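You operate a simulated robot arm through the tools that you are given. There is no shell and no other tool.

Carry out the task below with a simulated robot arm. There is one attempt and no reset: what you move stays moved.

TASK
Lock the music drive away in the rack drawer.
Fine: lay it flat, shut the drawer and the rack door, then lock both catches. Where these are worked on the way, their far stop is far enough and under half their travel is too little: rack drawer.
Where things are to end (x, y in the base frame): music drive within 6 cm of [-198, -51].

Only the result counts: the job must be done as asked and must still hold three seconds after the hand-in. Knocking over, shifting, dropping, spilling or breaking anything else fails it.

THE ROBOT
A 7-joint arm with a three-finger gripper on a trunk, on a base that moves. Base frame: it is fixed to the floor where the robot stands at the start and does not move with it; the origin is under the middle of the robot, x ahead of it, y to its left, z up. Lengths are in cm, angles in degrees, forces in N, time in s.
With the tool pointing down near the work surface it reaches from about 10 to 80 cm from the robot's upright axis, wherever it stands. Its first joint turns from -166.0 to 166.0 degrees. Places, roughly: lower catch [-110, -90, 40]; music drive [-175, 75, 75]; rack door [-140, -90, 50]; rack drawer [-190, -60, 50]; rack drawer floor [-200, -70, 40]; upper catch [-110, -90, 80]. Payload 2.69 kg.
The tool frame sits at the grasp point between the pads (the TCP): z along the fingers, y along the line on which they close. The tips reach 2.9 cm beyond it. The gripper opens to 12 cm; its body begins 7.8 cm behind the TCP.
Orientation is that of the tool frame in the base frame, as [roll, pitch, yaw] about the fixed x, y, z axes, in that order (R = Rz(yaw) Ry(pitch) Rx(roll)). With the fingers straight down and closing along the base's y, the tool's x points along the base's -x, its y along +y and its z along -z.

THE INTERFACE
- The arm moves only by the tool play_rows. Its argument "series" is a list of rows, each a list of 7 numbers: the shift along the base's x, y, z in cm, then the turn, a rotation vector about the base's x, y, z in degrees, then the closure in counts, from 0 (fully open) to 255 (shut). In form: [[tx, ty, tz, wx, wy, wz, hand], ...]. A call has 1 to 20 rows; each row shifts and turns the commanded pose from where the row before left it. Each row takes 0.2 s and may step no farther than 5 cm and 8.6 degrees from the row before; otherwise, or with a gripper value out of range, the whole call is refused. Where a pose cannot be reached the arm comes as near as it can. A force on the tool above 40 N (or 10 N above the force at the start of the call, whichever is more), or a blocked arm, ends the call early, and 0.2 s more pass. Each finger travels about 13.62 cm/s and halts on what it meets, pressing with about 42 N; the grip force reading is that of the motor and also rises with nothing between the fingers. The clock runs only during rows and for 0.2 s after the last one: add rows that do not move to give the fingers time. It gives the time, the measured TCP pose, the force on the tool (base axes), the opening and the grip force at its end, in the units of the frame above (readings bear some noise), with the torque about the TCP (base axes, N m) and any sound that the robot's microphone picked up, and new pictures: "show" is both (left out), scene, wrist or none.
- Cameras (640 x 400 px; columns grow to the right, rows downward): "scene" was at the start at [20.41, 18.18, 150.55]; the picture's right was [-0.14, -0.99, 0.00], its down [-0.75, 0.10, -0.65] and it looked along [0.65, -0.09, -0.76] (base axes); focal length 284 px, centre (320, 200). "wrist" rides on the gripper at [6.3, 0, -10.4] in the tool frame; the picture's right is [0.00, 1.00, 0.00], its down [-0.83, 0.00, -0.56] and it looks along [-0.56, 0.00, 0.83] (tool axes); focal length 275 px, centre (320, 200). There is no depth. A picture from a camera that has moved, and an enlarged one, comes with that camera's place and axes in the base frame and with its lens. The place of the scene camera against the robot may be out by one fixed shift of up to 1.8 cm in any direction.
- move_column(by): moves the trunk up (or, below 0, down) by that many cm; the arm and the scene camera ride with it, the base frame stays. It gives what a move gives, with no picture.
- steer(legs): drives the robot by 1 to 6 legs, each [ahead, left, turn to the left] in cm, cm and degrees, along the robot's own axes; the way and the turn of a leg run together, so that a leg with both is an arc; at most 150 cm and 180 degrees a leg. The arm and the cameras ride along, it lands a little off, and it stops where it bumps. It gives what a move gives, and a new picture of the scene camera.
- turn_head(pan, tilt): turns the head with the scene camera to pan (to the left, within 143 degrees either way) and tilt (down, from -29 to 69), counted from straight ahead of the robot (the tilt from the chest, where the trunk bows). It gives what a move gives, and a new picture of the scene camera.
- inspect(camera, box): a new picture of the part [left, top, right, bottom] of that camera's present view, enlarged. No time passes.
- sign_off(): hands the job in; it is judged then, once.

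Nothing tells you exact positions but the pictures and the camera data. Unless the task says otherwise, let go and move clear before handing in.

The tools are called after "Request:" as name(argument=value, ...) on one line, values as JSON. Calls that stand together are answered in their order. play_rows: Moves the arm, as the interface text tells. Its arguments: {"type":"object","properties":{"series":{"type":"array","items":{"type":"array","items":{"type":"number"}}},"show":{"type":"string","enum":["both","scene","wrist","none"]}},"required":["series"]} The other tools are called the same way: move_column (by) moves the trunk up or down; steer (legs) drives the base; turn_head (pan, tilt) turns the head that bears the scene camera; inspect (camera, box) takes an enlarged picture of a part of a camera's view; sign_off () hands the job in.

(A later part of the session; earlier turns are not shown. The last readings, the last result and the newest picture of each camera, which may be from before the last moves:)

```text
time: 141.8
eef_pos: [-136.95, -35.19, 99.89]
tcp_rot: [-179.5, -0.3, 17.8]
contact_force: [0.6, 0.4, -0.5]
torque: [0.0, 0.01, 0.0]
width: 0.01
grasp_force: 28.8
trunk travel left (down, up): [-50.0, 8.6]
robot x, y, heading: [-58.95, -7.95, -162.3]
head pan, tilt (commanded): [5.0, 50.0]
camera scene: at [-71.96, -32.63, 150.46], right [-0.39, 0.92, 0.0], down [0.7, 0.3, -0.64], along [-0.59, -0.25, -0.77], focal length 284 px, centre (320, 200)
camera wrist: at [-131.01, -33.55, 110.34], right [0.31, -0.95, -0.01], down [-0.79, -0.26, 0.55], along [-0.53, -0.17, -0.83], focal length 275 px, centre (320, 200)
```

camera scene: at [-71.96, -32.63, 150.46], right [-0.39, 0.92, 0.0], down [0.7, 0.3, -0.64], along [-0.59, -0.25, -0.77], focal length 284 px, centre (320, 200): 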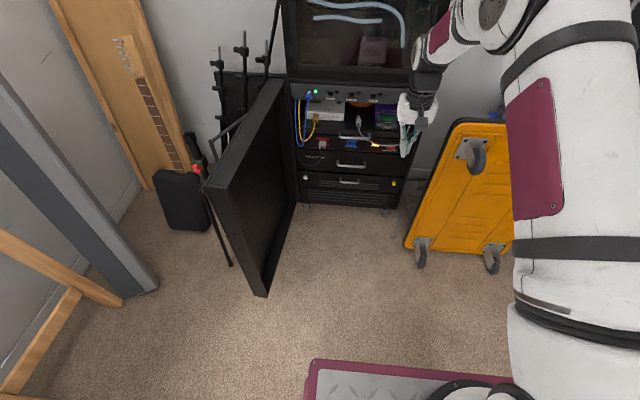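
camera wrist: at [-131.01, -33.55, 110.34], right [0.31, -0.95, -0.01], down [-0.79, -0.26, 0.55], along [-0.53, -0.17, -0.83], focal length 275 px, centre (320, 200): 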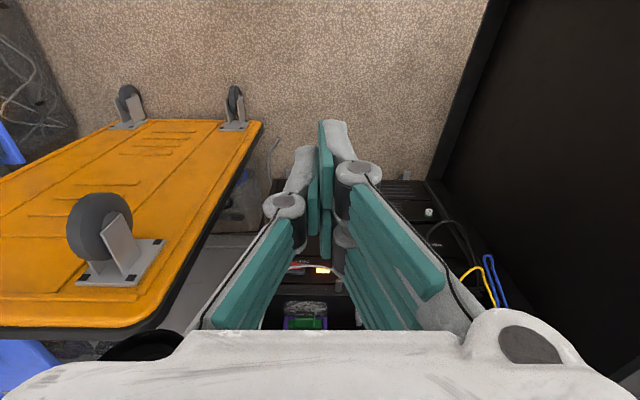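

Let me look at the door's top edge and free end from here, and zoom in.

Request:
inspect(camera="scene", box=[170, 70, 310, 310])

Request:
inspect(camera="scene", box=[180, 110, 300, 210])

```text
1.67 times, centred on (240, 190) of scene
camera zoom: at [-71.96, -32.63, 150.46], right [-0.39, 0.92, 0.0], down [0.7, 0.3, -0.64], along [-0.59, -0.25, -0.77], focal length 474 px, centre (453, 217)
```

zoom: 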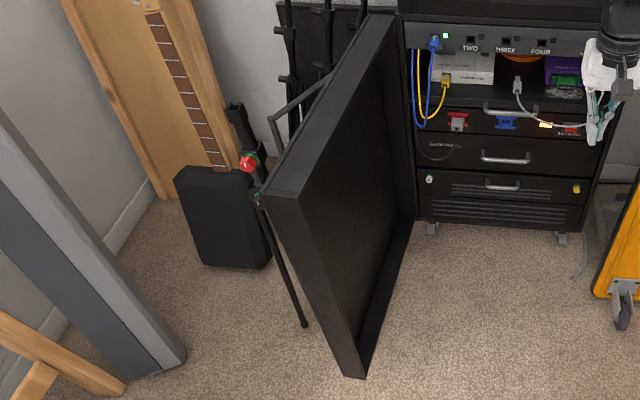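

```text
4.00 times, centred on (240, 160) of scene
camera zoom: at [-71.96, -32.63, 150.46], right [-0.39, 0.92, 0.0], down [0.7, 0.3, -0.64], along [-0.59, -0.25, -0.77], focal length 1136 px, centre (640, 360)
```

zoom: 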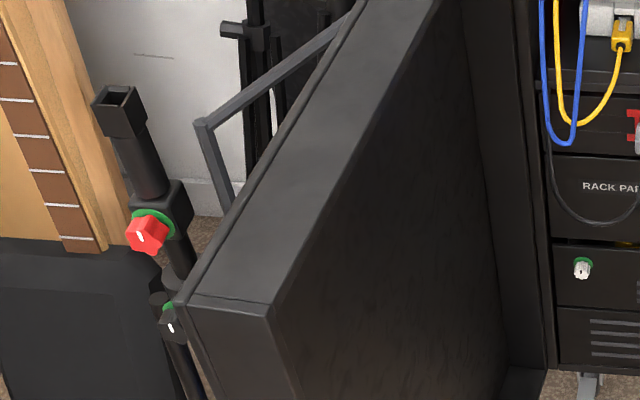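

The door free end is at about [-111, -80], 7 cm thick, top at z ≈ 91.6; a stand is near its outer side further back (about [-126, -103]), so I'll work at the free end. I'll shift the robot left and forward, then bring the open hand above the door.

Request:
steer(legs=[[10, 12, 0]])

Request:
play_rows(series=[[4, -2.5, 1, 0, 0, 0, 0], [4, -2.5, 1, 0, 0, 0, 0], [4, -2.5, 1, 0, 0, 0, 0], [4, -2.5, 1, 0, 0, 0, 0], [3, -3, 1, 0, 0, 0, 0], [3, -3, 0, 0, 0, 0, 0]])

```text
time: 143.2
eef_pos: [-142.83, -49.87, 99.9]
tcp_rot: [-179.4, -0.2, 17.8]
contact_force: [-0.1, -0.3, 0.5]
torque: [0.0, -0.01, 0.01]
width: 0.0
grasp_force: 28.1
trunk travel left (down, up): [-50.0, 8.6]
robot x, y, heading: [-64.45, -22.51, -162.0]
head pan, tilt (commanded): [5.0, 50.0]
camera scene: at [-77.72, -47.14, 150.47], right [-0.39, 0.92, 0.0], down [0.7, 0.3, -0.64], along [-0.59, -0.25, -0.77], focal length 284 px, centre (320, 200)
```

scene: 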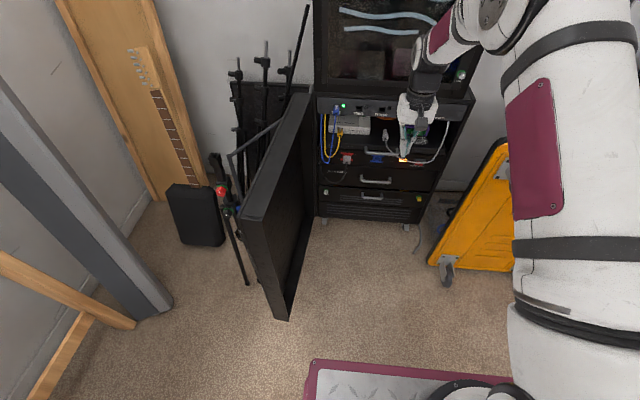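

```text
time: 144.6
eef_pos: [-121.03, -65.59, 104.85]
tcp_rot: [-179.5, -0.2, 17.8]
contact_force: [0.3, -0.3, -0.6]
torque: [-0.02, -0.04, -0.01]
width: 12.0
grasp_force: 0.1
trunk travel left (down, up): [-50.0, 8.6]
robot x, y, heading: [-64.83, -22.57, -162.0]
head pan, tilt (commanded): [5.0, 50.0]
camera scene: at [-77.76, -47.1, 150.46], right [-0.39, 0.92, 0.0], down [0.7, 0.3, -0.64], along [-0.59, -0.25, -0.77], focal length 284 px, centre (320, 200)
camera wrist: at [-114.97, -63.97, 115.33], right [0.31, -0.95, -0.01], down [-0.79, -0.26, 0.55], along [-0.53, -0.17, -0.83], focal length 275 px, centre (320, 200)
```

scene: 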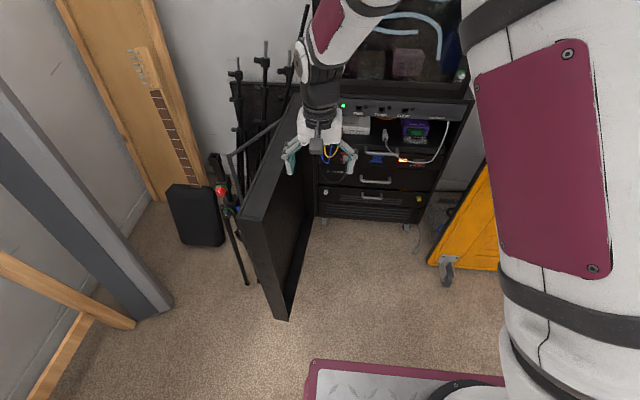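
wrist: 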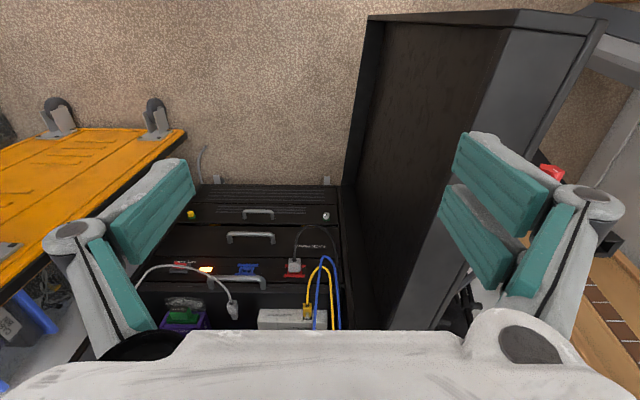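

The hand is in front of the door's inner side at the right height. Moving it over the door's top edge.

Request:
play_rows(series=[[1.35, -4.1, 0, 0, 0, 0, 0], [1.35, -4.1, 0, 0, 0, 0, 0], [1.35, -4.1, 0, 0, 0, 0, 0], [1.35, -4.1, 0, 0, 0, 0, 0]])

```text
time: 145.6
eef_pos: [-115.46, -81.89, 104.93]
tcp_rot: [-179.5, -0.2, 17.8]
contact_force: [-0.6, -0.2, 0.7]
torque: [-0.04, -0.05, 0.0]
width: 12.02
grasp_force: 0.2
trunk travel left (down, up): [-50.0, 8.6]
robot x, y, heading: [-64.71, -22.57, -161.7]
head pan, tilt (commanded): [5.0, 50.0]
camera scene: at [-77.76, -47.09, 150.47], right [-0.39, 0.92, 0.0], down [0.7, 0.3, -0.64], along [-0.59, -0.25, -0.77], focal length 284 px, centre (320, 200)
camera wrist: at [-109.43, -80.24, 115.28], right [0.31, -0.95, -0.01], down [-0.79, -0.26, 0.55], along [-0.53, -0.17, -0.83], focal length 275 px, centre (320, 200)
```

scene: 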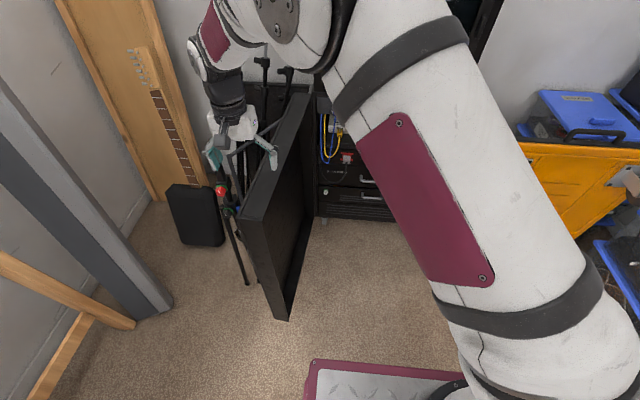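
wrist: 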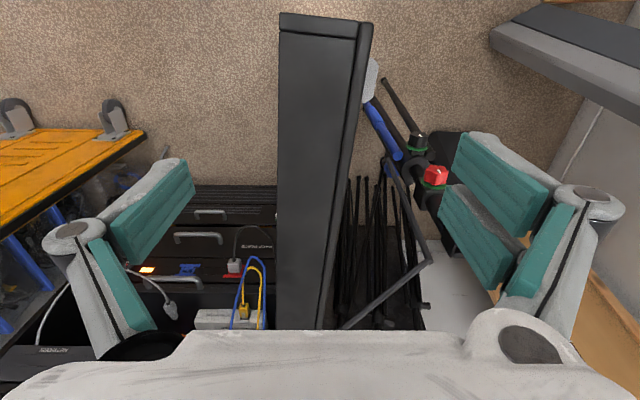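

The hand straddles the door top. I'll zoom the wrist view to see what's on the outer face (white piece near the free end).

Request:
inspect(camera="wrist", box=[260, 0, 480, 220])

Request:
inspect(camera="wrist", box=[330, 30, 450, 150])

```text
1.82 times, centred on (370, 110) of wrist
camera zoom: at [-109.43, -80.24, 115.28], right [0.31, -0.95, -0.01], down [-0.79, -0.26, 0.55], along [-0.53, -0.17, -0.83], focal length 500 px, centre (229, 364)
```

zoom: 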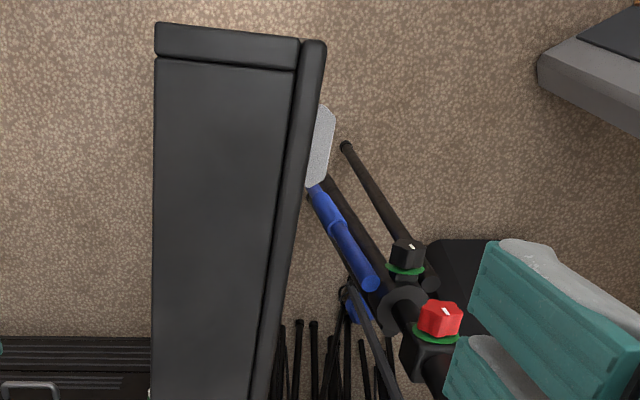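

```text
3.33 times, centred on (390, 90) of wrist
camera zoom: at [-109.43, -80.24, 115.28], right [0.31, -0.95, -0.01], down [-0.79, -0.26, 0.55], along [-0.53, -0.17, -0.83], focal length 918 px, centre (87, 567)
```

zoom: 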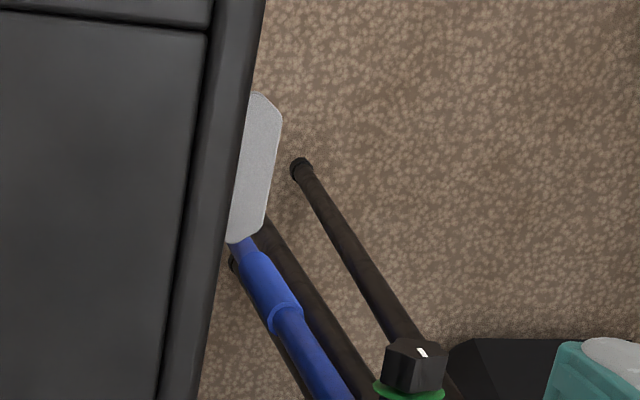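

The white plate on the outer face just under my fingers is the upper catch (z ≈ 80). I'll lower the open hand so its tips straddle only the top few centimetres of the door.

Request:
play_rows(series=[[0, 0, -4, 0, 0, 0, 0], [0, 0, -4, 0, 0, 0, 0], [0, 0, -4, 0, 0, 0, 0], [0, 0, -2, 0, 0, 0, 0], [0, 0, -1.5, 0, 0, 0, 0]])

```text
time: 146.8
eef_pos: [-115.39, -82.33, 89.26]
tcp_rot: [-179.6, -0.1, 17.9]
contact_force: [-0.2, 0.5, -0.4]
torque: [-0.03, 0.02, -0.01]
width: 12.0
grasp_force: 0.0
trunk travel left (down, up): [-50.0, 8.6]
robot x, y, heading: [-64.67, -22.24, -161.8]
head pan, tilt (commanded): [5.0, 50.0]
camera scene: at [-77.72, -47.14, 150.46], right [-0.39, 0.92, 0.0], down [0.7, 0.3, -0.64], along [-0.59, -0.25, -0.77], focal length 284 px, centre (320, 200)
camera wrist: at [-109.31, -80.55, 99.77], right [0.31, -0.95, -0.01], down [-0.79, -0.26, 0.55], along [-0.53, -0.17, -0.83], focal length 275 px, centre (320, 200)
```

scene: 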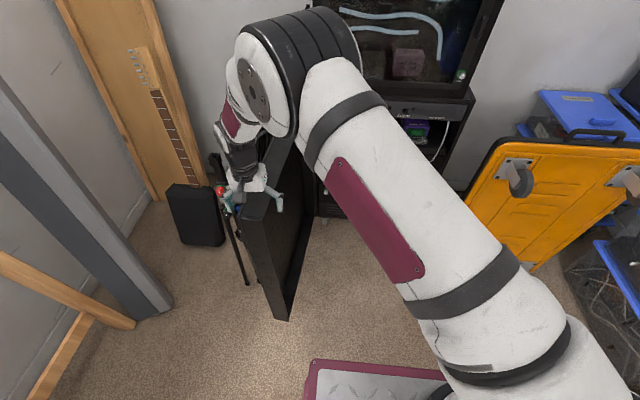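
wrist: 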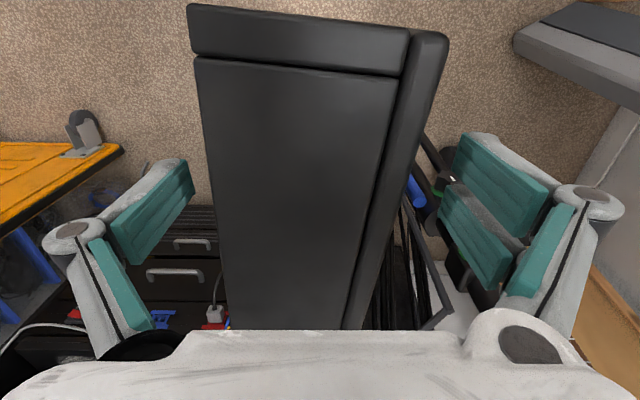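

The door's top sits nicely between the open fingers. I'll start swinging it along its arc slowly.

Request:
play_rows(series=[[-0.6, 2.3, 0, 0, 0, 2.5, 0], [-0.65, 2.3, 0, 0, 0, 2.5, 0], [-0.8, 2.25, 0, 0, 0, 2.5, 0], [-0.85, 2.25, 0, 0, 0, 2.5, 0], [-1.0, 2.2, 0, 0, 0, 2.5, 0], [-1.0, 2.15, 0, 0, 0, 2.5, 0]])

```text
time: 148.2
eef_pos: [-120.33, -68.78, 89.32]
tcp_rot: [-179.6, -0.1, 33.0]
contact_force: [0.0, -1.0, 0.2]
torque: [0.02, 0.01, 0.0]
width: 11.97
grasp_force: 0.0
trunk travel left (down, up): [-50.0, 8.6]
robot x, y, heading: [-64.88, -22.27, -162.0]
head pan, tilt (commanded): [5.0, 50.0]
camera scene: at [-77.7, -47.18, 150.46], right [-0.39, 0.92, 0.0], down [0.7, 0.3, -0.64], along [-0.59, -0.25, -0.77], focal length 284 px, centre (320, 200)
camera wrist: at [-114.97, -65.54, 99.73], right [0.55, -0.84, -0.01], down [-0.69, -0.46, 0.55], along [-0.47, -0.3, -0.83], focal length 275 px, centre (320, 200)
```

scene: 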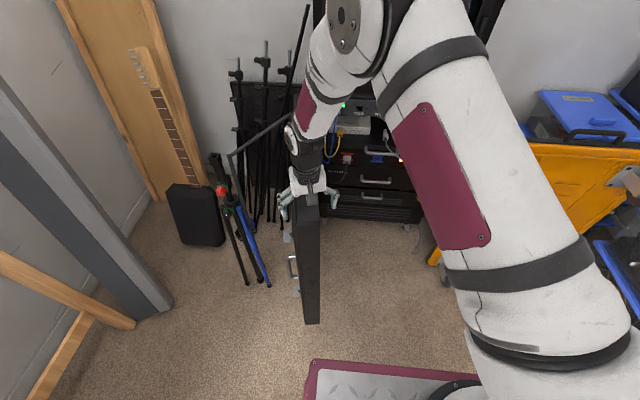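
wrist: 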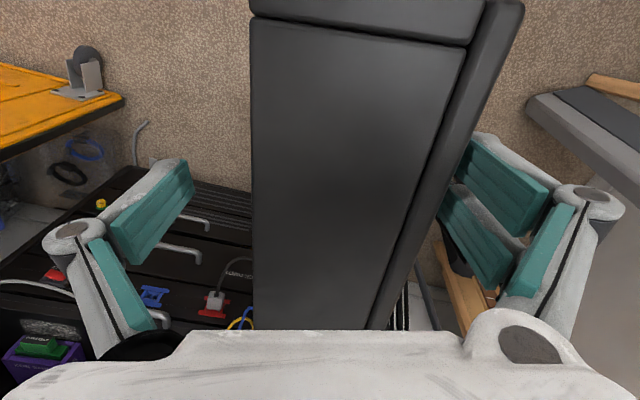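

The door swings freely, and now its outer face comes into view. Let me zoom in on it.

Request:
inspect(camera="scene", box=[260, 180, 350, 340])

Request:
play_rows(series=[[-1.2, 2.1, 0, 0, 0, 2.5, 0], [-1.2, 2.05, 0, 0, 0, 2.5, 0], [-1.35, 2.0, 0, 0, 0, 2.5, 0], [-1.4, 1.95, 0, 0, 0, 2.5, 0], [-1.5, 1.85, 0, 0, 0, 2.5, 0], [-1.55, 1.8, 0, 0, 0, 2.5, 0], [-1.65, 1.7, 0, 0, 0, 2.5, 0], [-1.7, 1.65, 0, 0, 0, 2.5, 0]])

```text
2.50 times, centred on (305, 260) of scene
camera zoom: at [-77.7, -47.18, 150.46], right [-0.39, 0.92, 0.0], down [0.7, 0.3, -0.64], along [-0.59, -0.25, -0.77], focal length 710 px, centre (358, 50)
```

zoom: 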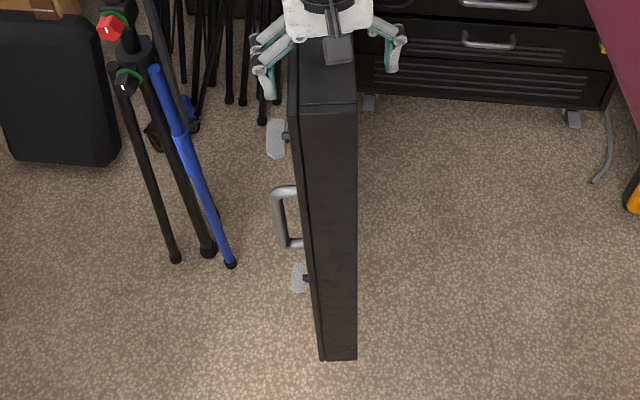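

```text
time: 150.0
eef_pos: [-131.77, -53.7, 89.59]
tcp_rot: [-179.5, -0.3, 53.1]
contact_force: [0.1, -0.2, -0.2]
torque: [0.04, -0.02, -0.02]
width: 11.98
grasp_force: 0.1
trunk travel left (down, up): [-50.0, 8.6]
robot x, y, heading: [-64.96, -22.5, -161.5]
head pan, tilt (commanded): [5.0, 50.0]
camera scene: at [-77.7, -47.18, 150.46], right [-0.39, 0.92, 0.0], down [0.7, 0.3, -0.64], along [-0.59, -0.25, -0.77], focal length 284 px, centre (320, 200)
camera wrist: at [-127.92, -48.94, 99.99], right [0.8, -0.6, -0.01], down [-0.49, -0.67, 0.55], along [-0.34, -0.44, -0.83], focal length 275 px, centre (320, 200)
```

scene: 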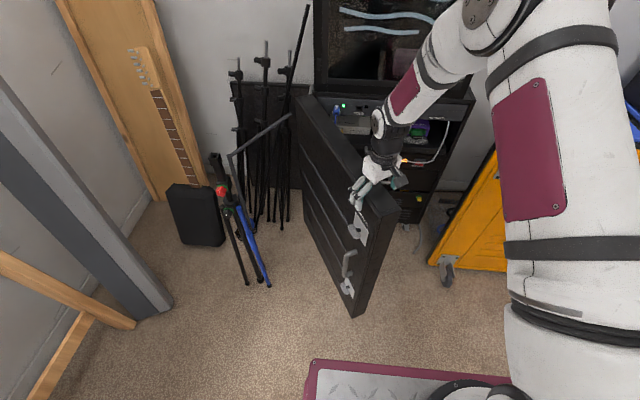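
wrist: 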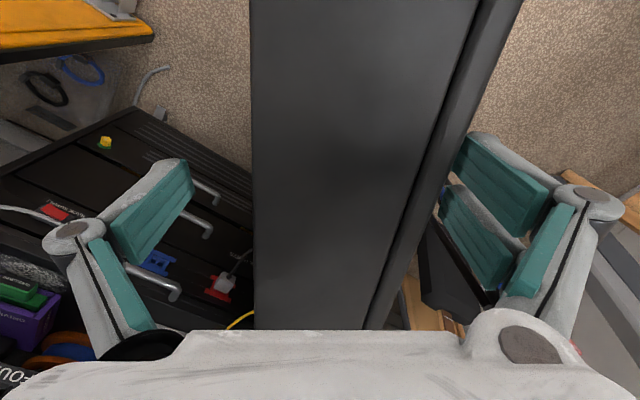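

Now the outer face shows a pull handle with a catch above and one below. Zooming in.

Request:
inspect(camera="scene", box=[320, 190, 410, 320])

```text
3.08 times, centred on (365, 255) of scene
camera zoom: at [-77.7, -47.18, 150.46], right [-0.39, 0.92, 0.0], down [0.7, 0.3, -0.64], along [-0.59, -0.25, -0.77], focal length 874 px, centre (182, 31)
```

zoom: 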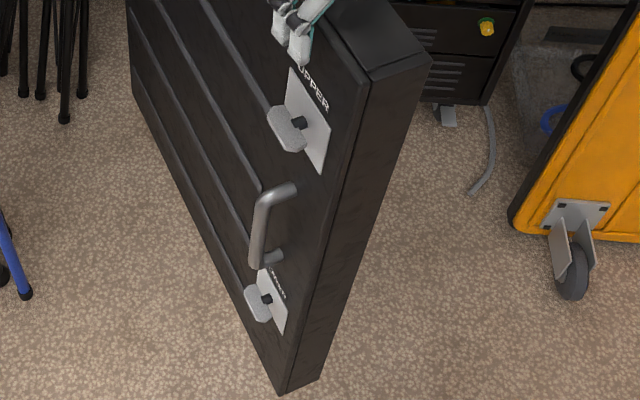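

The catches are wing knobs on plates marked UPPER and LOWER, with a pull handle between. I'll keep swinging the door closed.

Request:
play_rows(series=[[-1.83, 1.55, 0, 0, 0, 2.5, 0], [-1.83, 1.55, 0, 0, 0, 2.5, 0], [-1.96, 1.37, 0, 0, 0, 2.5, 0], [-1.96, 1.37, 0, 0, 0, 2.5, 0], [-2.07, 1.2, 0, 0, 0, 2.5, 0], [-2.07, 1.2, 0, 0, 0, 2.5, 0], [-2.17, 1.02, 0, 0, 0, 2.5, 0], [-2.17, 1.02, 0, 0, 0, 2.5, 0]])

```text
time: 151.8
eef_pos: [-147.92, -43.44, 89.32]
tcp_rot: [-179.5, -0.2, 72.9]
contact_force: [0.0, 0.9, 0.0]
torque: [0.01, 0.01, -0.03]
width: 12.01
grasp_force: 0.1
trunk travel left (down, up): [-50.0, 8.6]
robot x, y, heading: [-64.65, -22.5, -161.8]
head pan, tilt (commanded): [5.0, 50.0]
camera scene: at [-77.71, -47.16, 150.46], right [-0.39, 0.92, 0.0], down [0.7, 0.3, -0.64], along [-0.59, -0.25, -0.77], focal length 284 px, centre (320, 200)
camera wrist: at [-145.97, -37.77, 99.89], right [0.96, -0.29, -0.01], down [-0.24, -0.8, 0.55], along [-0.17, -0.53, -0.83], focal length 275 px, centre (320, 200)
```

scene: 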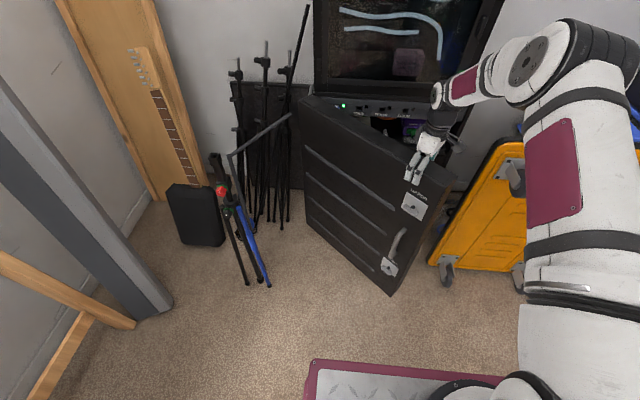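
wrist: 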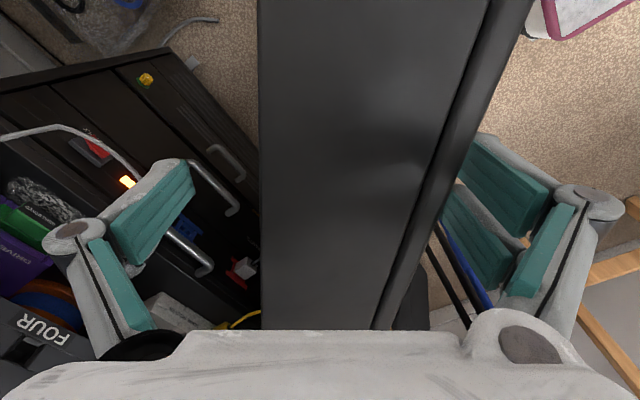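

About half shut. Continuing a bit further with the fork.

Request:
play_rows(series=[[-2.25, 0.82, 0, 0, 0, 2.5, 0], [-2.25, 0.82, 0, 0, 0, 2.5, 0], [-2.31, 0.62, 0, 0, 0, 2.5, 0], [-2.31, 0.62, 0, 0, 0, 2.5, 0]])

```text
time: 152.8
eef_pos: [-156.38, -40.42, 89.29]
tcp_rot: [-179.5, -0.2, 83.0]
contact_force: [-0.1, 0.5, 0.4]
torque: [0.03, 0.0, -0.02]
width: 12.02
grasp_force: 0.0
out of reach, approached as far as the arm can: row 4
trunk travel left (down, up): [-50.0, 8.6]
robot x, y, heading: [-64.89, -22.31, -161.8]
head pan, tilt (commanded): [5.0, 50.0]
camera scene: at [-77.72, -47.15, 150.46], right [-0.39, 0.92, 0.0], down [0.7, 0.3, -0.64], along [-0.59, -0.25, -0.77], focal length 284 px, centre (320, 200)
camera wrist: at [-155.5, -34.44, 99.77], right [0.99, -0.12, -0.01], down [-0.09, -0.83, 0.55], along [-0.07, -0.55, -0.83], focal length 275 px, centre (320, 200)
```

scene: 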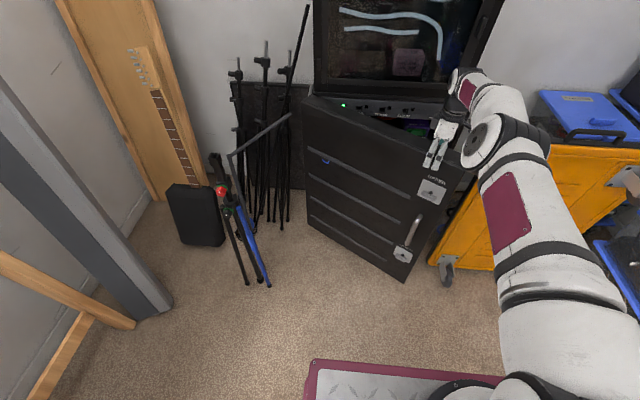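
wrist: 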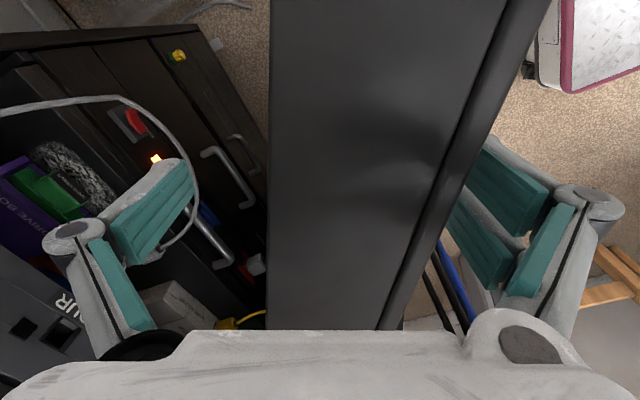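

At the reach limit. I'll lift the hand clear of the door top and draw back.

Request:
play_rows(series=[[0.3, 0.1, 2.5, 0, 0, 0, 0], [0.3, 0.1, 3, 0, 0, 0, 0], [0.3, 0.1, 3, 0, 0, 0, 0], [0.3, 0.1, 3, 0, 0, 0, 0], [1, 0.3, 3, 0, 0, 0, 0]])

```text
time: 154.0
eef_pos: [-154.09, -39.65, 103.83]
tcp_rot: [-179.6, -0.2, 82.9]
contact_force: [-0.5, 0.6, -0.5]
torque: [-0.02, 0.0, -0.02]
width: 12.01
grasp_force: 0.0
trunk travel left (down, up): [-50.0, 8.6]
robot x, y, heading: [-64.75, -22.63, -161.8]
head pan, tilt (commanded): [5.0, 50.0]
camera scene: at [-77.76, -47.15, 150.46], right [-0.39, 0.92, 0.0], down [0.7, 0.3, -0.64], along [-0.59, -0.25, -0.77], focal length 284 px, centre (320, 200)
camera wrist: at [-153.23, -33.69, 114.27], right [0.99, -0.12, -0.01], down [-0.1, -0.83, 0.55], along [-0.07, -0.55, -0.83], focal length 275 px, centre (320, 200)
```

scene: 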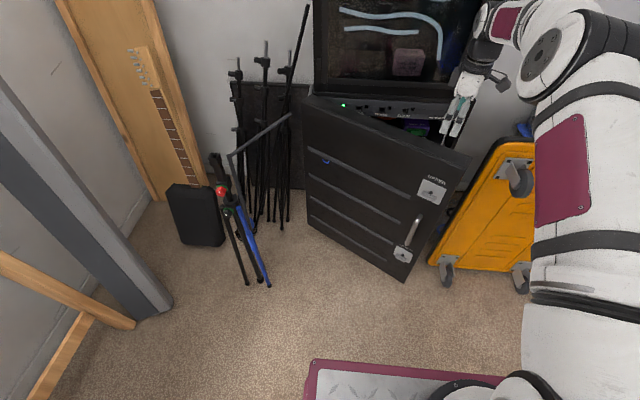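
wrist: 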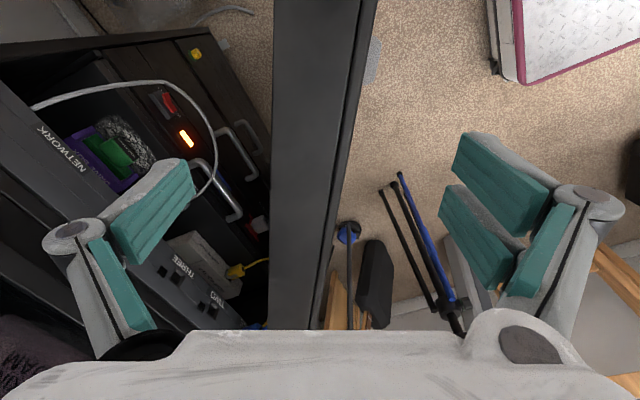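

Clear of the door now. Zooming on the catches to read their state.

Request:
inspect(camera="scene", box=[380, 160, 470, 280])

Request:
inspect(camera="scene", box=[410, 165, 455, 215])

```text
3.33 times, centred on (425, 220) of scene
camera zoom: at [-77.76, -47.15, 150.46], right [-0.39, 0.92, 0.0], down [0.7, 0.3, -0.64], along [-0.59, -0.25, -0.77], focal length 947 px, centre (-30, 133)
```

zoom: 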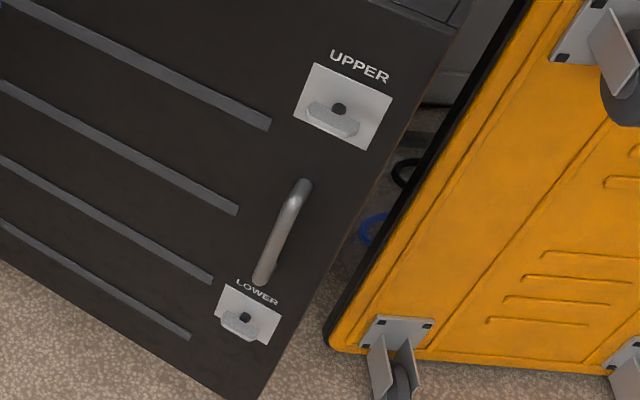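

```text
8.00 times, centred on (432, 190) of scene
camera zoom: at [-77.76, -47.15, 150.46], right [-0.39, 0.92, 0.0], down [0.7, 0.3, -0.64], along [-0.59, -0.25, -0.77], focal length 2273 px, centre (-580, 280)
```

zoom: 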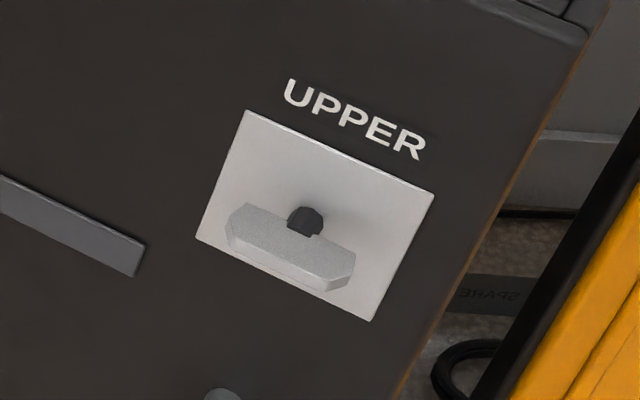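

I'll draw back, reorient the closed hand to point at the door (horizontal), and lower it to push the door shut.

Request:
play_rows(series=[[3.7, -0.55, 0, 0, 0, 8.3, 100], [3.7, -0.55, 0, 0, 0, 8.3, 255], [3.7, -0.55, 0, 0, 0, 8.3, 255], [0, 0, -2.5, -2.6, 8.0, 0, 255], [0, 0, -2.5, -2.6, 8.0, 0, 255], [0, 0, -2.5, -2.6, 8.0, 0, 255], [0, 0, -2.5, -2.6, 8.0, 0, 255], [0, 0, -2.5, -2.6, 8.0, 0, 255], [0, 0, -2.5, -2.6, 8.0, 0, 255], [0, 0, -2.5, -2.6, 8.0, 0, 255], [0, 0, -2.5, -2.6, 8.0, 0, 255], [0, 0, -2.5, -2.6, 8.0, 0, 255]])

```text
time: 156.6
eef_pos: [-142.92, -41.39, 81.42]
tcp_rot: [-103.8, 0.1, 107.8]
contact_force: [0.2, -0.6, 0.6]
torque: [-0.01, -0.02, -0.01]
width: 0.0
grasp_force: 28.5
trunk travel left (down, up): [-50.0, 8.6]
robot x, y, heading: [-65.21, -21.75, -161.8]
head pan, tilt (commanded): [5.0, 50.0]
camera scene: at [-77.7, -47.13, 150.47], right [-0.39, 0.92, 0.0], down [0.7, 0.3, -0.64], along [-0.59, -0.25, -0.77], focal length 284 px, centre (320, 200)
camera wrist: at [-135.29, -32.49, 83.85], right [0.22, 0.07, -0.97], down [0.77, -0.63, 0.13], along [-0.6, -0.78, -0.2], focal length 275 px, centre (320, 200)
```

scene: 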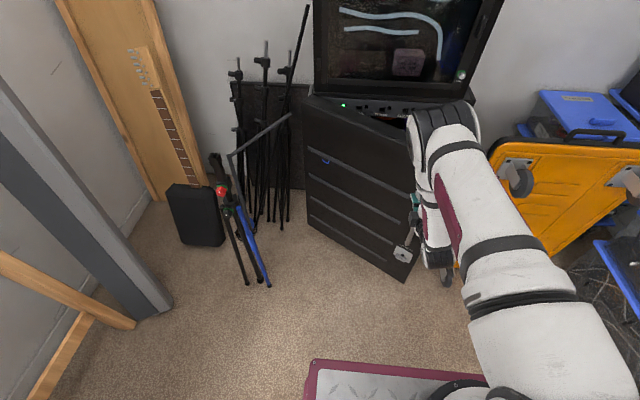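
wrist: 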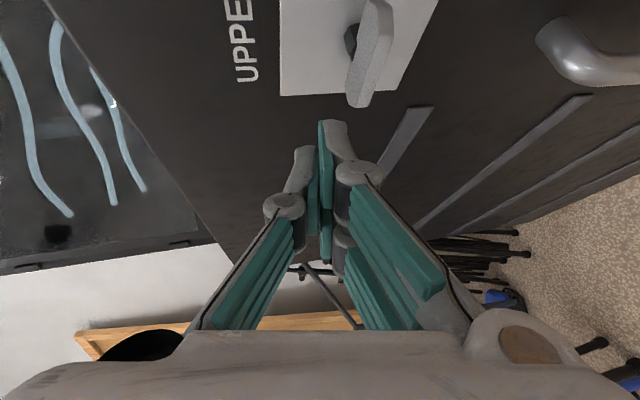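

Aligned left of the upper catch. I'll extend to contact and push.

Request:
play_rows(series=[[-2.85, -0.93, -0.4, 0, 0, 0, 255], [-2.85, -0.93, -0.4, 0, 0, 0, 255], [-2.85, -0.93, -0.4, 0, 0, 0, 255], [-1.9, -0.62, 0, 0, 0, 0, 255], [-1.9, -0.62, 0, 0, 0, 0, 255]])

```text
time: 157.8
eef_pos: [-155.41, -45.34, 80.05]
tcp_rot: [-103.7, 0.2, 107.7]
contact_force: [0.4, -0.7, -1.0]
torque: [-0.01, 0.03, 0.01]
width: 0.01
grasp_force: 28.8
trunk travel left (down, up): [-50.0, 8.6]
robot x, y, heading: [-64.68, -22.3, -162.0]
head pan, tilt (commanded): [5.0, 50.0]
camera scene: at [-77.72, -47.14, 150.46], right [-0.39, 0.92, 0.0], down [0.7, 0.3, -0.64], along [-0.59, -0.25, -0.77], focal length 284 px, centre (320, 200)
camera wrist: at [-147.77, -36.5, 82.56], right [0.23, 0.07, -0.97], down [0.77, -0.63, 0.13], along [-0.6, -0.78, -0.2], focal length 275 px, centre (320, 200)
```

scene: 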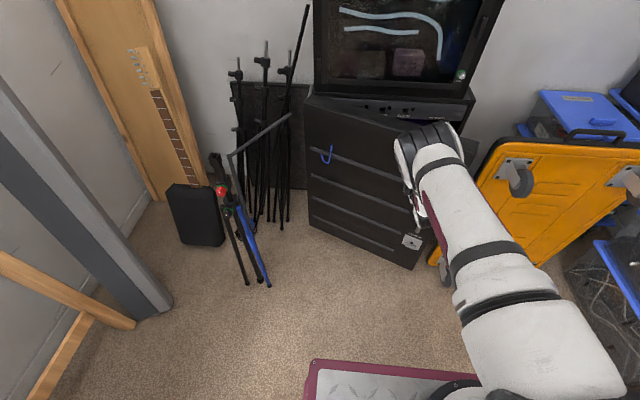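
wrist: 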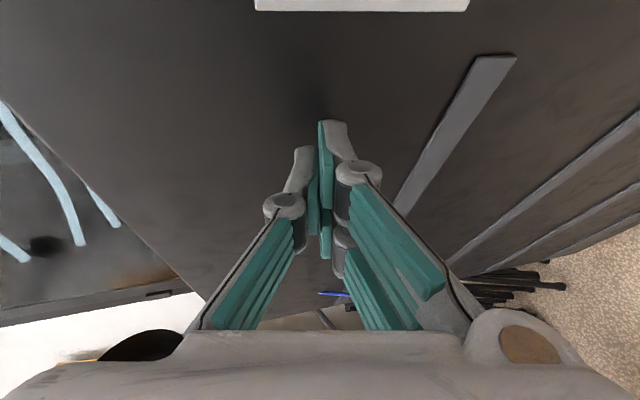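

Door moving. Continuing the push by driving the base forward gently.

Request:
steer(legs=[[8, 0, 0]])

Request:
steer(legs=[[6, 0, 0]])

```text
time: 158.9
eef_pos: [-163.27, -47.88, 80.01]
tcp_rot: [-103.7, 0.3, 107.8]
contact_force: [-0.7, 0.3, -0.3]
torque: [-0.01, -0.01, -0.02]
width: 0.0
grasp_force: 28.5
trunk travel left (down, up): [-50.0, 8.6]
robot x, y, heading: [-72.47, -25.03, -162.1]
head pan, tilt (commanded): [5.0, 50.0]
camera scene: at [-85.41, -49.65, 150.47], right [-0.39, 0.92, 0.0], down [0.7, 0.3, -0.64], along [-0.59, -0.25, -0.77], focal length 284 px, centre (320, 200)
```

scene: 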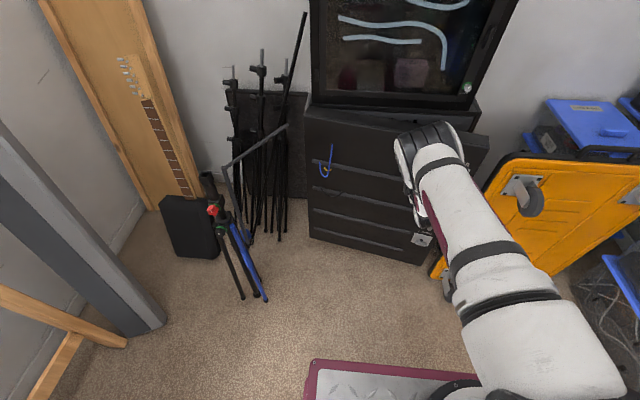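

```text
time: 159.8
eef_pos: [-169.03, -49.76, 80.06]
tcp_rot: [-103.8, 0.2, 107.8]
contact_force: [0.0, -0.7, 0.0]
torque: [0.0, 0.0, -0.01]
width: 0.01
grasp_force: 27.6
trunk travel left (down, up): [-50.0, 8.6]
robot x, y, heading: [-78.24, -26.91, -161.9]
head pan, tilt (commanded): [5.0, 50.0]
camera scene: at [-91.22, -51.55, 150.46], right [-0.39, 0.92, 0.0], down [0.7, 0.3, -0.64], along [-0.59, -0.25, -0.77], focal length 284 px, centre (320, 200)
```

scene: 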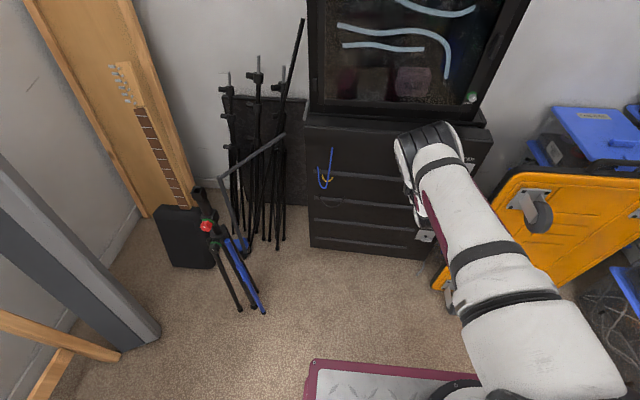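

Almost shut. Finishing with small arm steps until it resists.

Request:
play_rows(series=[[-0.95, -0.31, 0, 0, 0, 0, 255], [-0.95, -0.31, 0, 0, 0, 0, 255], [-0.95, -0.31, 0, 0, 0, 0, 255]])

```text
time: 160.6
eef_pos: [-171.67, -50.75, 80.15]
tcp_rot: [-103.8, 0.2, 107.8]
contact_force: [0.9, 0.0, 0.1]
torque: [0.01, -0.02, 0.01]
width: 0.02
grasp_force: 28.2
trunk travel left (down, up): [-50.0, 8.6]
robot x, y, heading: [-78.16, -27.16, -161.7]
head pan, tilt (commanded): [5.0, 50.0]
camera scene: at [-91.22, -51.55, 150.46], right [-0.39, 0.92, 0.0], down [0.7, 0.3, -0.64], along [-0.59, -0.25, -0.77], focal length 284 px, centre (320, 200)
camera wrist: at [-164.03, -41.89, 82.57], right [0.23, 0.07, -0.97], down [0.77, -0.63, 0.13], along [-0.6, -0.78, -0.2], focal length 275 px, centre (320, 200)
```

scene: 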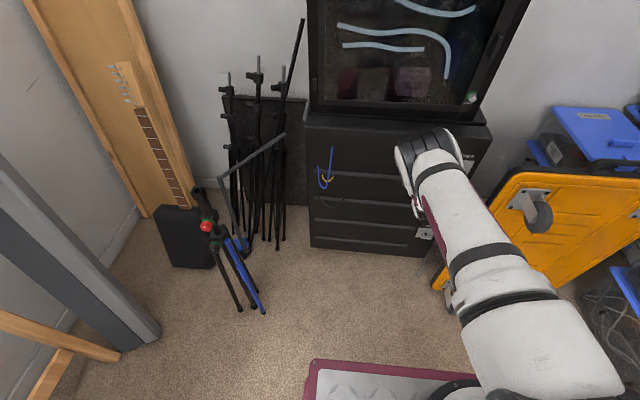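
wrist: 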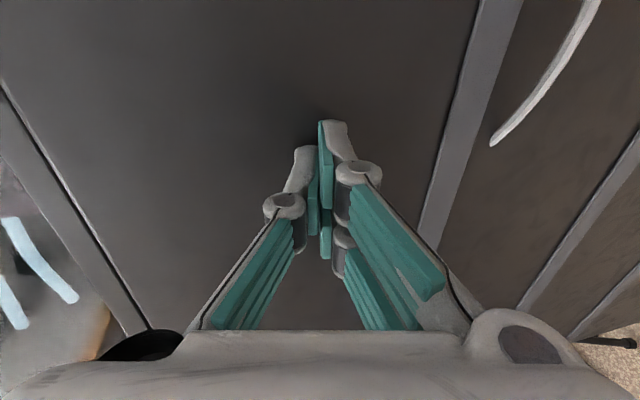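

Still moving freely; a bit more.

Request:
play_rows(series=[[-0.95, -0.31, 0, 0, 0, 0, 255], [-0.76, -0.25, 0, 0, 0, 0, 255], [-0.57, -0.19, 0, 0, 0, 0, 255], [-0.57, -0.19, 0, 0, 0, 0, 255], [-0.57, -0.19, 0, 0, 0, 0, 255]])

```text
time: 161.2
eef_pos: [-172.66, -51.04, 80.1]
tcp_rot: [-103.8, 0.2, 107.9]
contact_force: [35.0, 7.3, 20.6]
torque: [-0.16, 0.59, 0.02]
width: 0.01
grasp_force: 29.0
trunk travel left (down, up): [-50.0, 8.6]
robot x, y, heading: [-78.17, -26.87, -161.9]
head pan, tilt (commanded): [5.0, 50.0]
stopped in row 2: the force on the tool passed its limit at 58 N (the readings are from after the stop); the commanded pose is now the measured one
camera scene: at [-90.89, -51.47, 150.54], right [-0.39, 0.92, 0.0], down [0.7, 0.3, -0.64], along [-0.59, -0.25, -0.77], focal length 284 px, centre (320, 200)
camera wrist: at [-164.92, -42.14, 82.61], right [0.23, 0.07, -0.97], down [0.77, -0.63, 0.13], along [-0.6, -0.78, -0.2], focal length 275 px, centre (320, 200)
```

scene: 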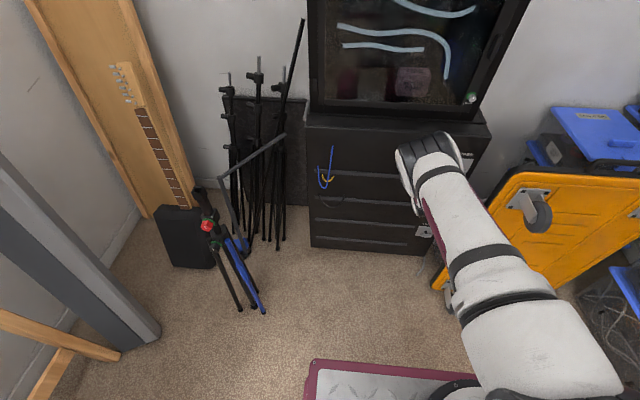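
wrist: 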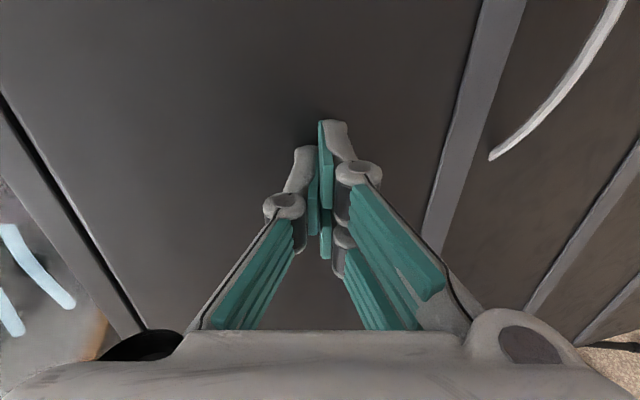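

The door has met its stop. Backing off and checking that it sits flush.

Request:
play_rows(series=[[1.0, 0.32, 0, 0, 0, 0, 255], [2.85, 0.93, 0, 0, 0, 0, 255], [2.85, 0.93, 0, 0, 0, 0, 255], [2.85, 0.93, 0, 0, 0, 0, 255], [2.85, 0.93, 0, 0, 0, 0, 200]], show="wrist")

Request:
steer(legs=[[-6, 0, 0]])

Request:
inspect(camera="scene", box=[290, 60, 510, 270])

```text
time: 162.4
eef_pos: [-160.51, -47.2, 80.01]
tcp_rot: [-104.0, 0.2, 107.7]
contact_force: [0.4, 0.8, 0.3]
torque: [0.0, -0.01, 0.02]
width: 2.58
grasp_force: 0.0
trunk travel left (down, up): [-50.0, 8.6]
robot x, y, heading: [-78.28, -26.96, -162.1]
head pan, tilt (commanded): [5.0, 50.0]
camera wrist: at [-152.71, -38.22, 82.46], right [0.23, 0.07, -0.97], down [0.77, -0.63, 0.13], along [-0.6, -0.78, -0.2], focal length 275 px, centre (320, 200)
```

wrist: 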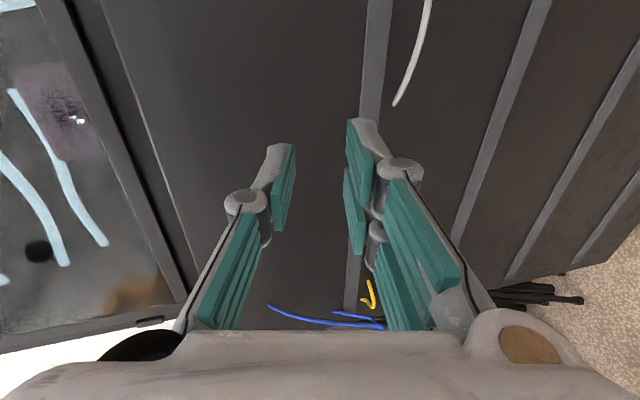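

```text
time: 163.3
eef_pos: [-154.96, -45.32, 79.93]
tcp_rot: [-103.9, 0.2, 107.8]
contact_force: [0.7, -0.3, -0.8]
torque: [-0.01, 0.01, -0.01]
width: 2.58
grasp_force: 0.0
trunk travel left (down, up): [-50.0, 8.6]
robot x, y, heading: [-72.4, -24.93, -161.8]
head pan, tilt (commanded): [5.0, 50.0]
camera scene: at [-85.57, -49.72, 150.46], right [-0.39, 0.92, 0.0], down [0.7, 0.3, -0.64], along [-0.59, -0.25, -0.77], focal length 284 px, centre (320, 200)
```

scene: 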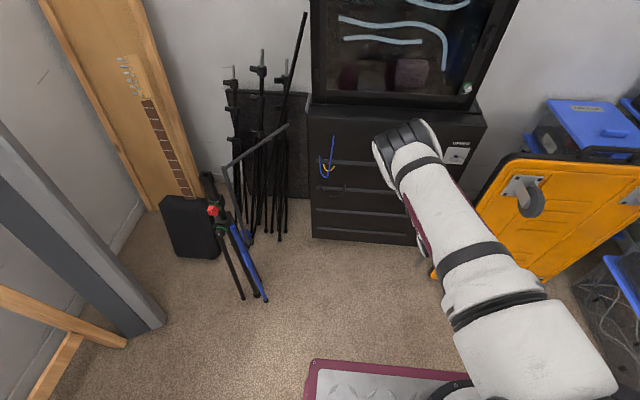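

```text
1.90 times, centred on (400, 165) of scene
camera zoom: at [-85.57, -49.72, 150.46], right [-0.39, 0.92, 0.0], down [0.7, 0.3, -0.64], along [-0.59, -0.25, -0.77], focal length 541 px, centre (168, 267)
```

zoom: 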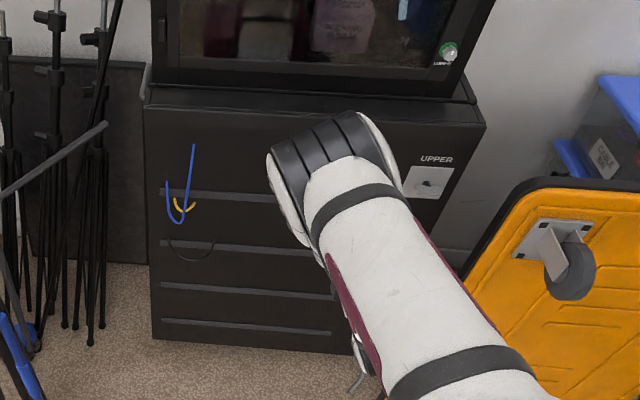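

The door sits flush. Now the catches: upper knob near [-181, -34, 79] on the door's right side. I'll shift the robot right to face it.

Request:
steer(legs=[[0, -18, 0]])

Request:
inspect(camera="wrist", box=[0, 0, 640, 400])

```text
time: 164.8
eef_pos: [-160.5, -28.57, 79.94]
tcp_rot: [-104.0, 0.2, 107.9]
contact_force: [-0.2, -0.9, -0.3]
torque: [-0.01, 0.02, 0.05]
width: 2.6
grasp_force: 0.2
trunk travel left (down, up): [-50.0, 8.6]
robot x, y, heading: [-78.16, -8.05, -161.9]
head pan, tilt (commanded): [5.0, 50.0]
camera scene: at [-91.09, -32.83, 150.46], right [-0.39, 0.92, 0.0], down [0.7, 0.3, -0.64], along [-0.59, -0.25, -0.77], focal length 284 px, centre (320, 200)
```

scene: 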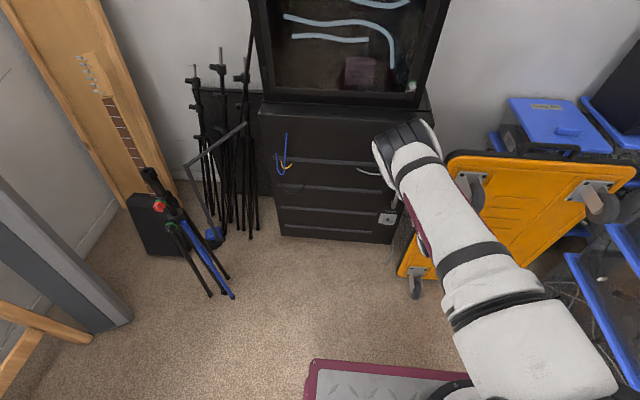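

```text
1.00 times, centred on (320, 200) of wrist (not enlarged: the box is as wide or as high as the picture)
camera zoom: at [-152.66, -19.65, 82.44], right [0.23, 0.08, -0.97], down [0.77, -0.62, 0.13], along [-0.6, -0.78, -0.2], focal length 275 px, centre (320, 200)
```

zoom: 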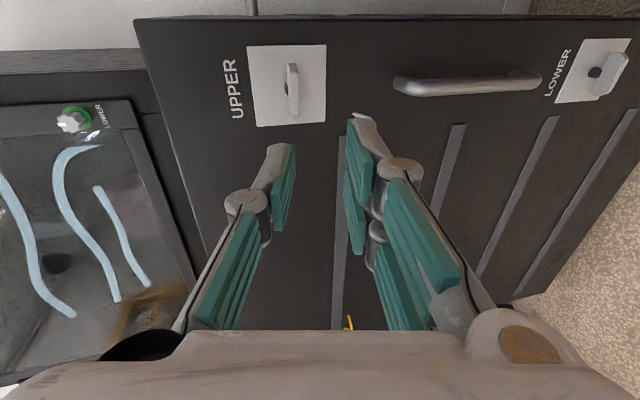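

Excellent view of both catches and the handle. Zooming in on each knob.

Request:
inspect(camera="wrist", box=[230, 30, 350, 140])

Request:
inspect(camera="wrist", box=[520, 10, 640, 120])

```text
3.64 times, centred on (290, 85) of wrist
camera zoom: at [-152.66, -19.65, 82.44], right [0.23, 0.08, -0.97], down [0.77, -0.62, 0.13], along [-0.6, -0.78, -0.2], focal length 1001 px, centre (429, 618)
```

zoom: 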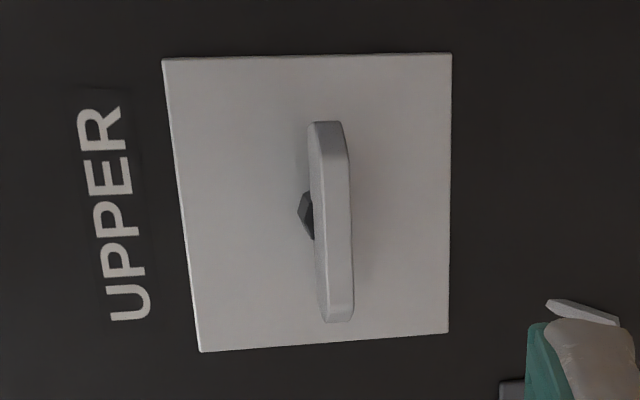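

```text
3.64 times, centred on (580, 65) of wrist
camera zoom: at [-152.66, -19.65, 82.44], right [0.23, 0.08, -0.97], down [0.77, -0.62, 0.13], along [-0.6, -0.78, -0.2], focal length 1001 px, centre (-626, 691)
```

zoom: 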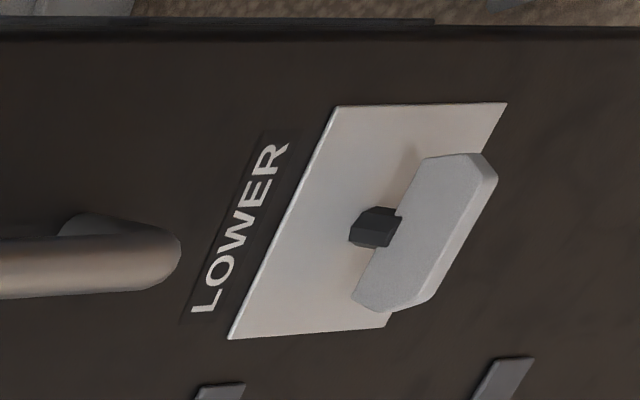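

Both knobs are horizontal wing bars: upper centre about e-axis aligned with my hand at z ≈ 78.2, lower at z ≈ 35.5. I'll level the tool, open to about 5 cm, and move closer to the upper one.

Request:
play_rows(series=[[0, 0, -0.9, -2.16, 6.66, 0, 150], [0, 0, -0.9, -2.16, 6.66, 0, 150], [0, 0, 0, 0, 0, 0, 150]], show="none")

Request:
steer(legs=[[7, 0, 0]])

Request:
inspect(camera="wrist", box=[0, 0, 640, 400])

```text
time: 165.7
eef_pos: [-160.32, -28.66, 78.11]
tcp_rot: [-89.8, 0.2, 108.0]
contact_force: [-0.5, -0.4, 0.1]
torque: [0.01, 0.0, 0.03]
width: 4.93
grasp_force: 0.2
trunk travel left (down, up): [-50.0, 8.6]
robot x, y, heading: [-77.9, -7.92, -161.6]
head pan, tilt (commanded): [5.0, 50.0]
```

```text
time: 166.7
eef_pos: [-166.91, -30.79, 78.19]
tcp_rot: [-90.0, 0.2, 108.0]
contact_force: [0.4, -0.2, 0.4]
torque: [0.0, 0.01, 0.06]
width: 4.92
grasp_force: 0.0
trunk travel left (down, up): [-50.0, 8.6]
robot x, y, heading: [-84.5, -10.3, -161.7]
head pan, tilt (commanded): [5.0, 50.0]
camera scene: at [-97.71, -35.03, 150.46], right [-0.4, 0.92, 0.0], down [0.7, 0.3, -0.64], along [-0.59, -0.25, -0.77], focal length 284 px, centre (320, 200)
```

scene: 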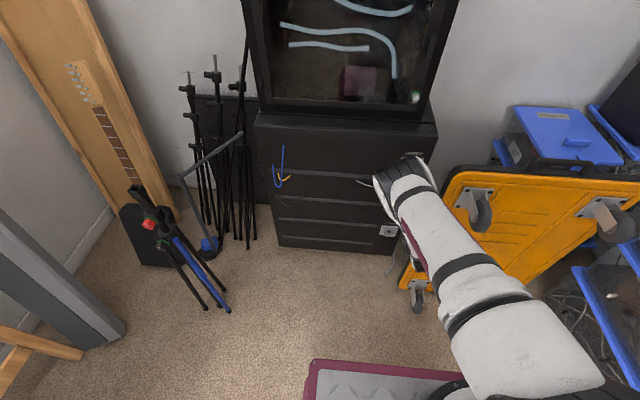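

```text
1.00 times, centred on (320, 200) of wrist (not enlarged: the box is as wide or as high as the picture)
camera zoom: at [-158.98, -21.82, 78.11], right [0.0, 0.0, -1.0], down [0.79, -0.62, 0.0], along [-0.62, -0.79, 0.0], focal length 275 px, centre (320, 200)
```

zoom: 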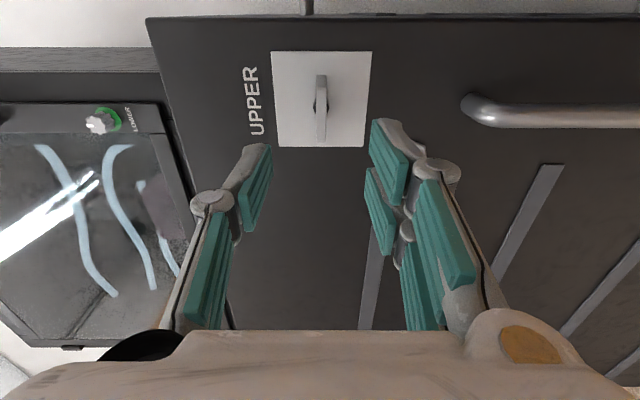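

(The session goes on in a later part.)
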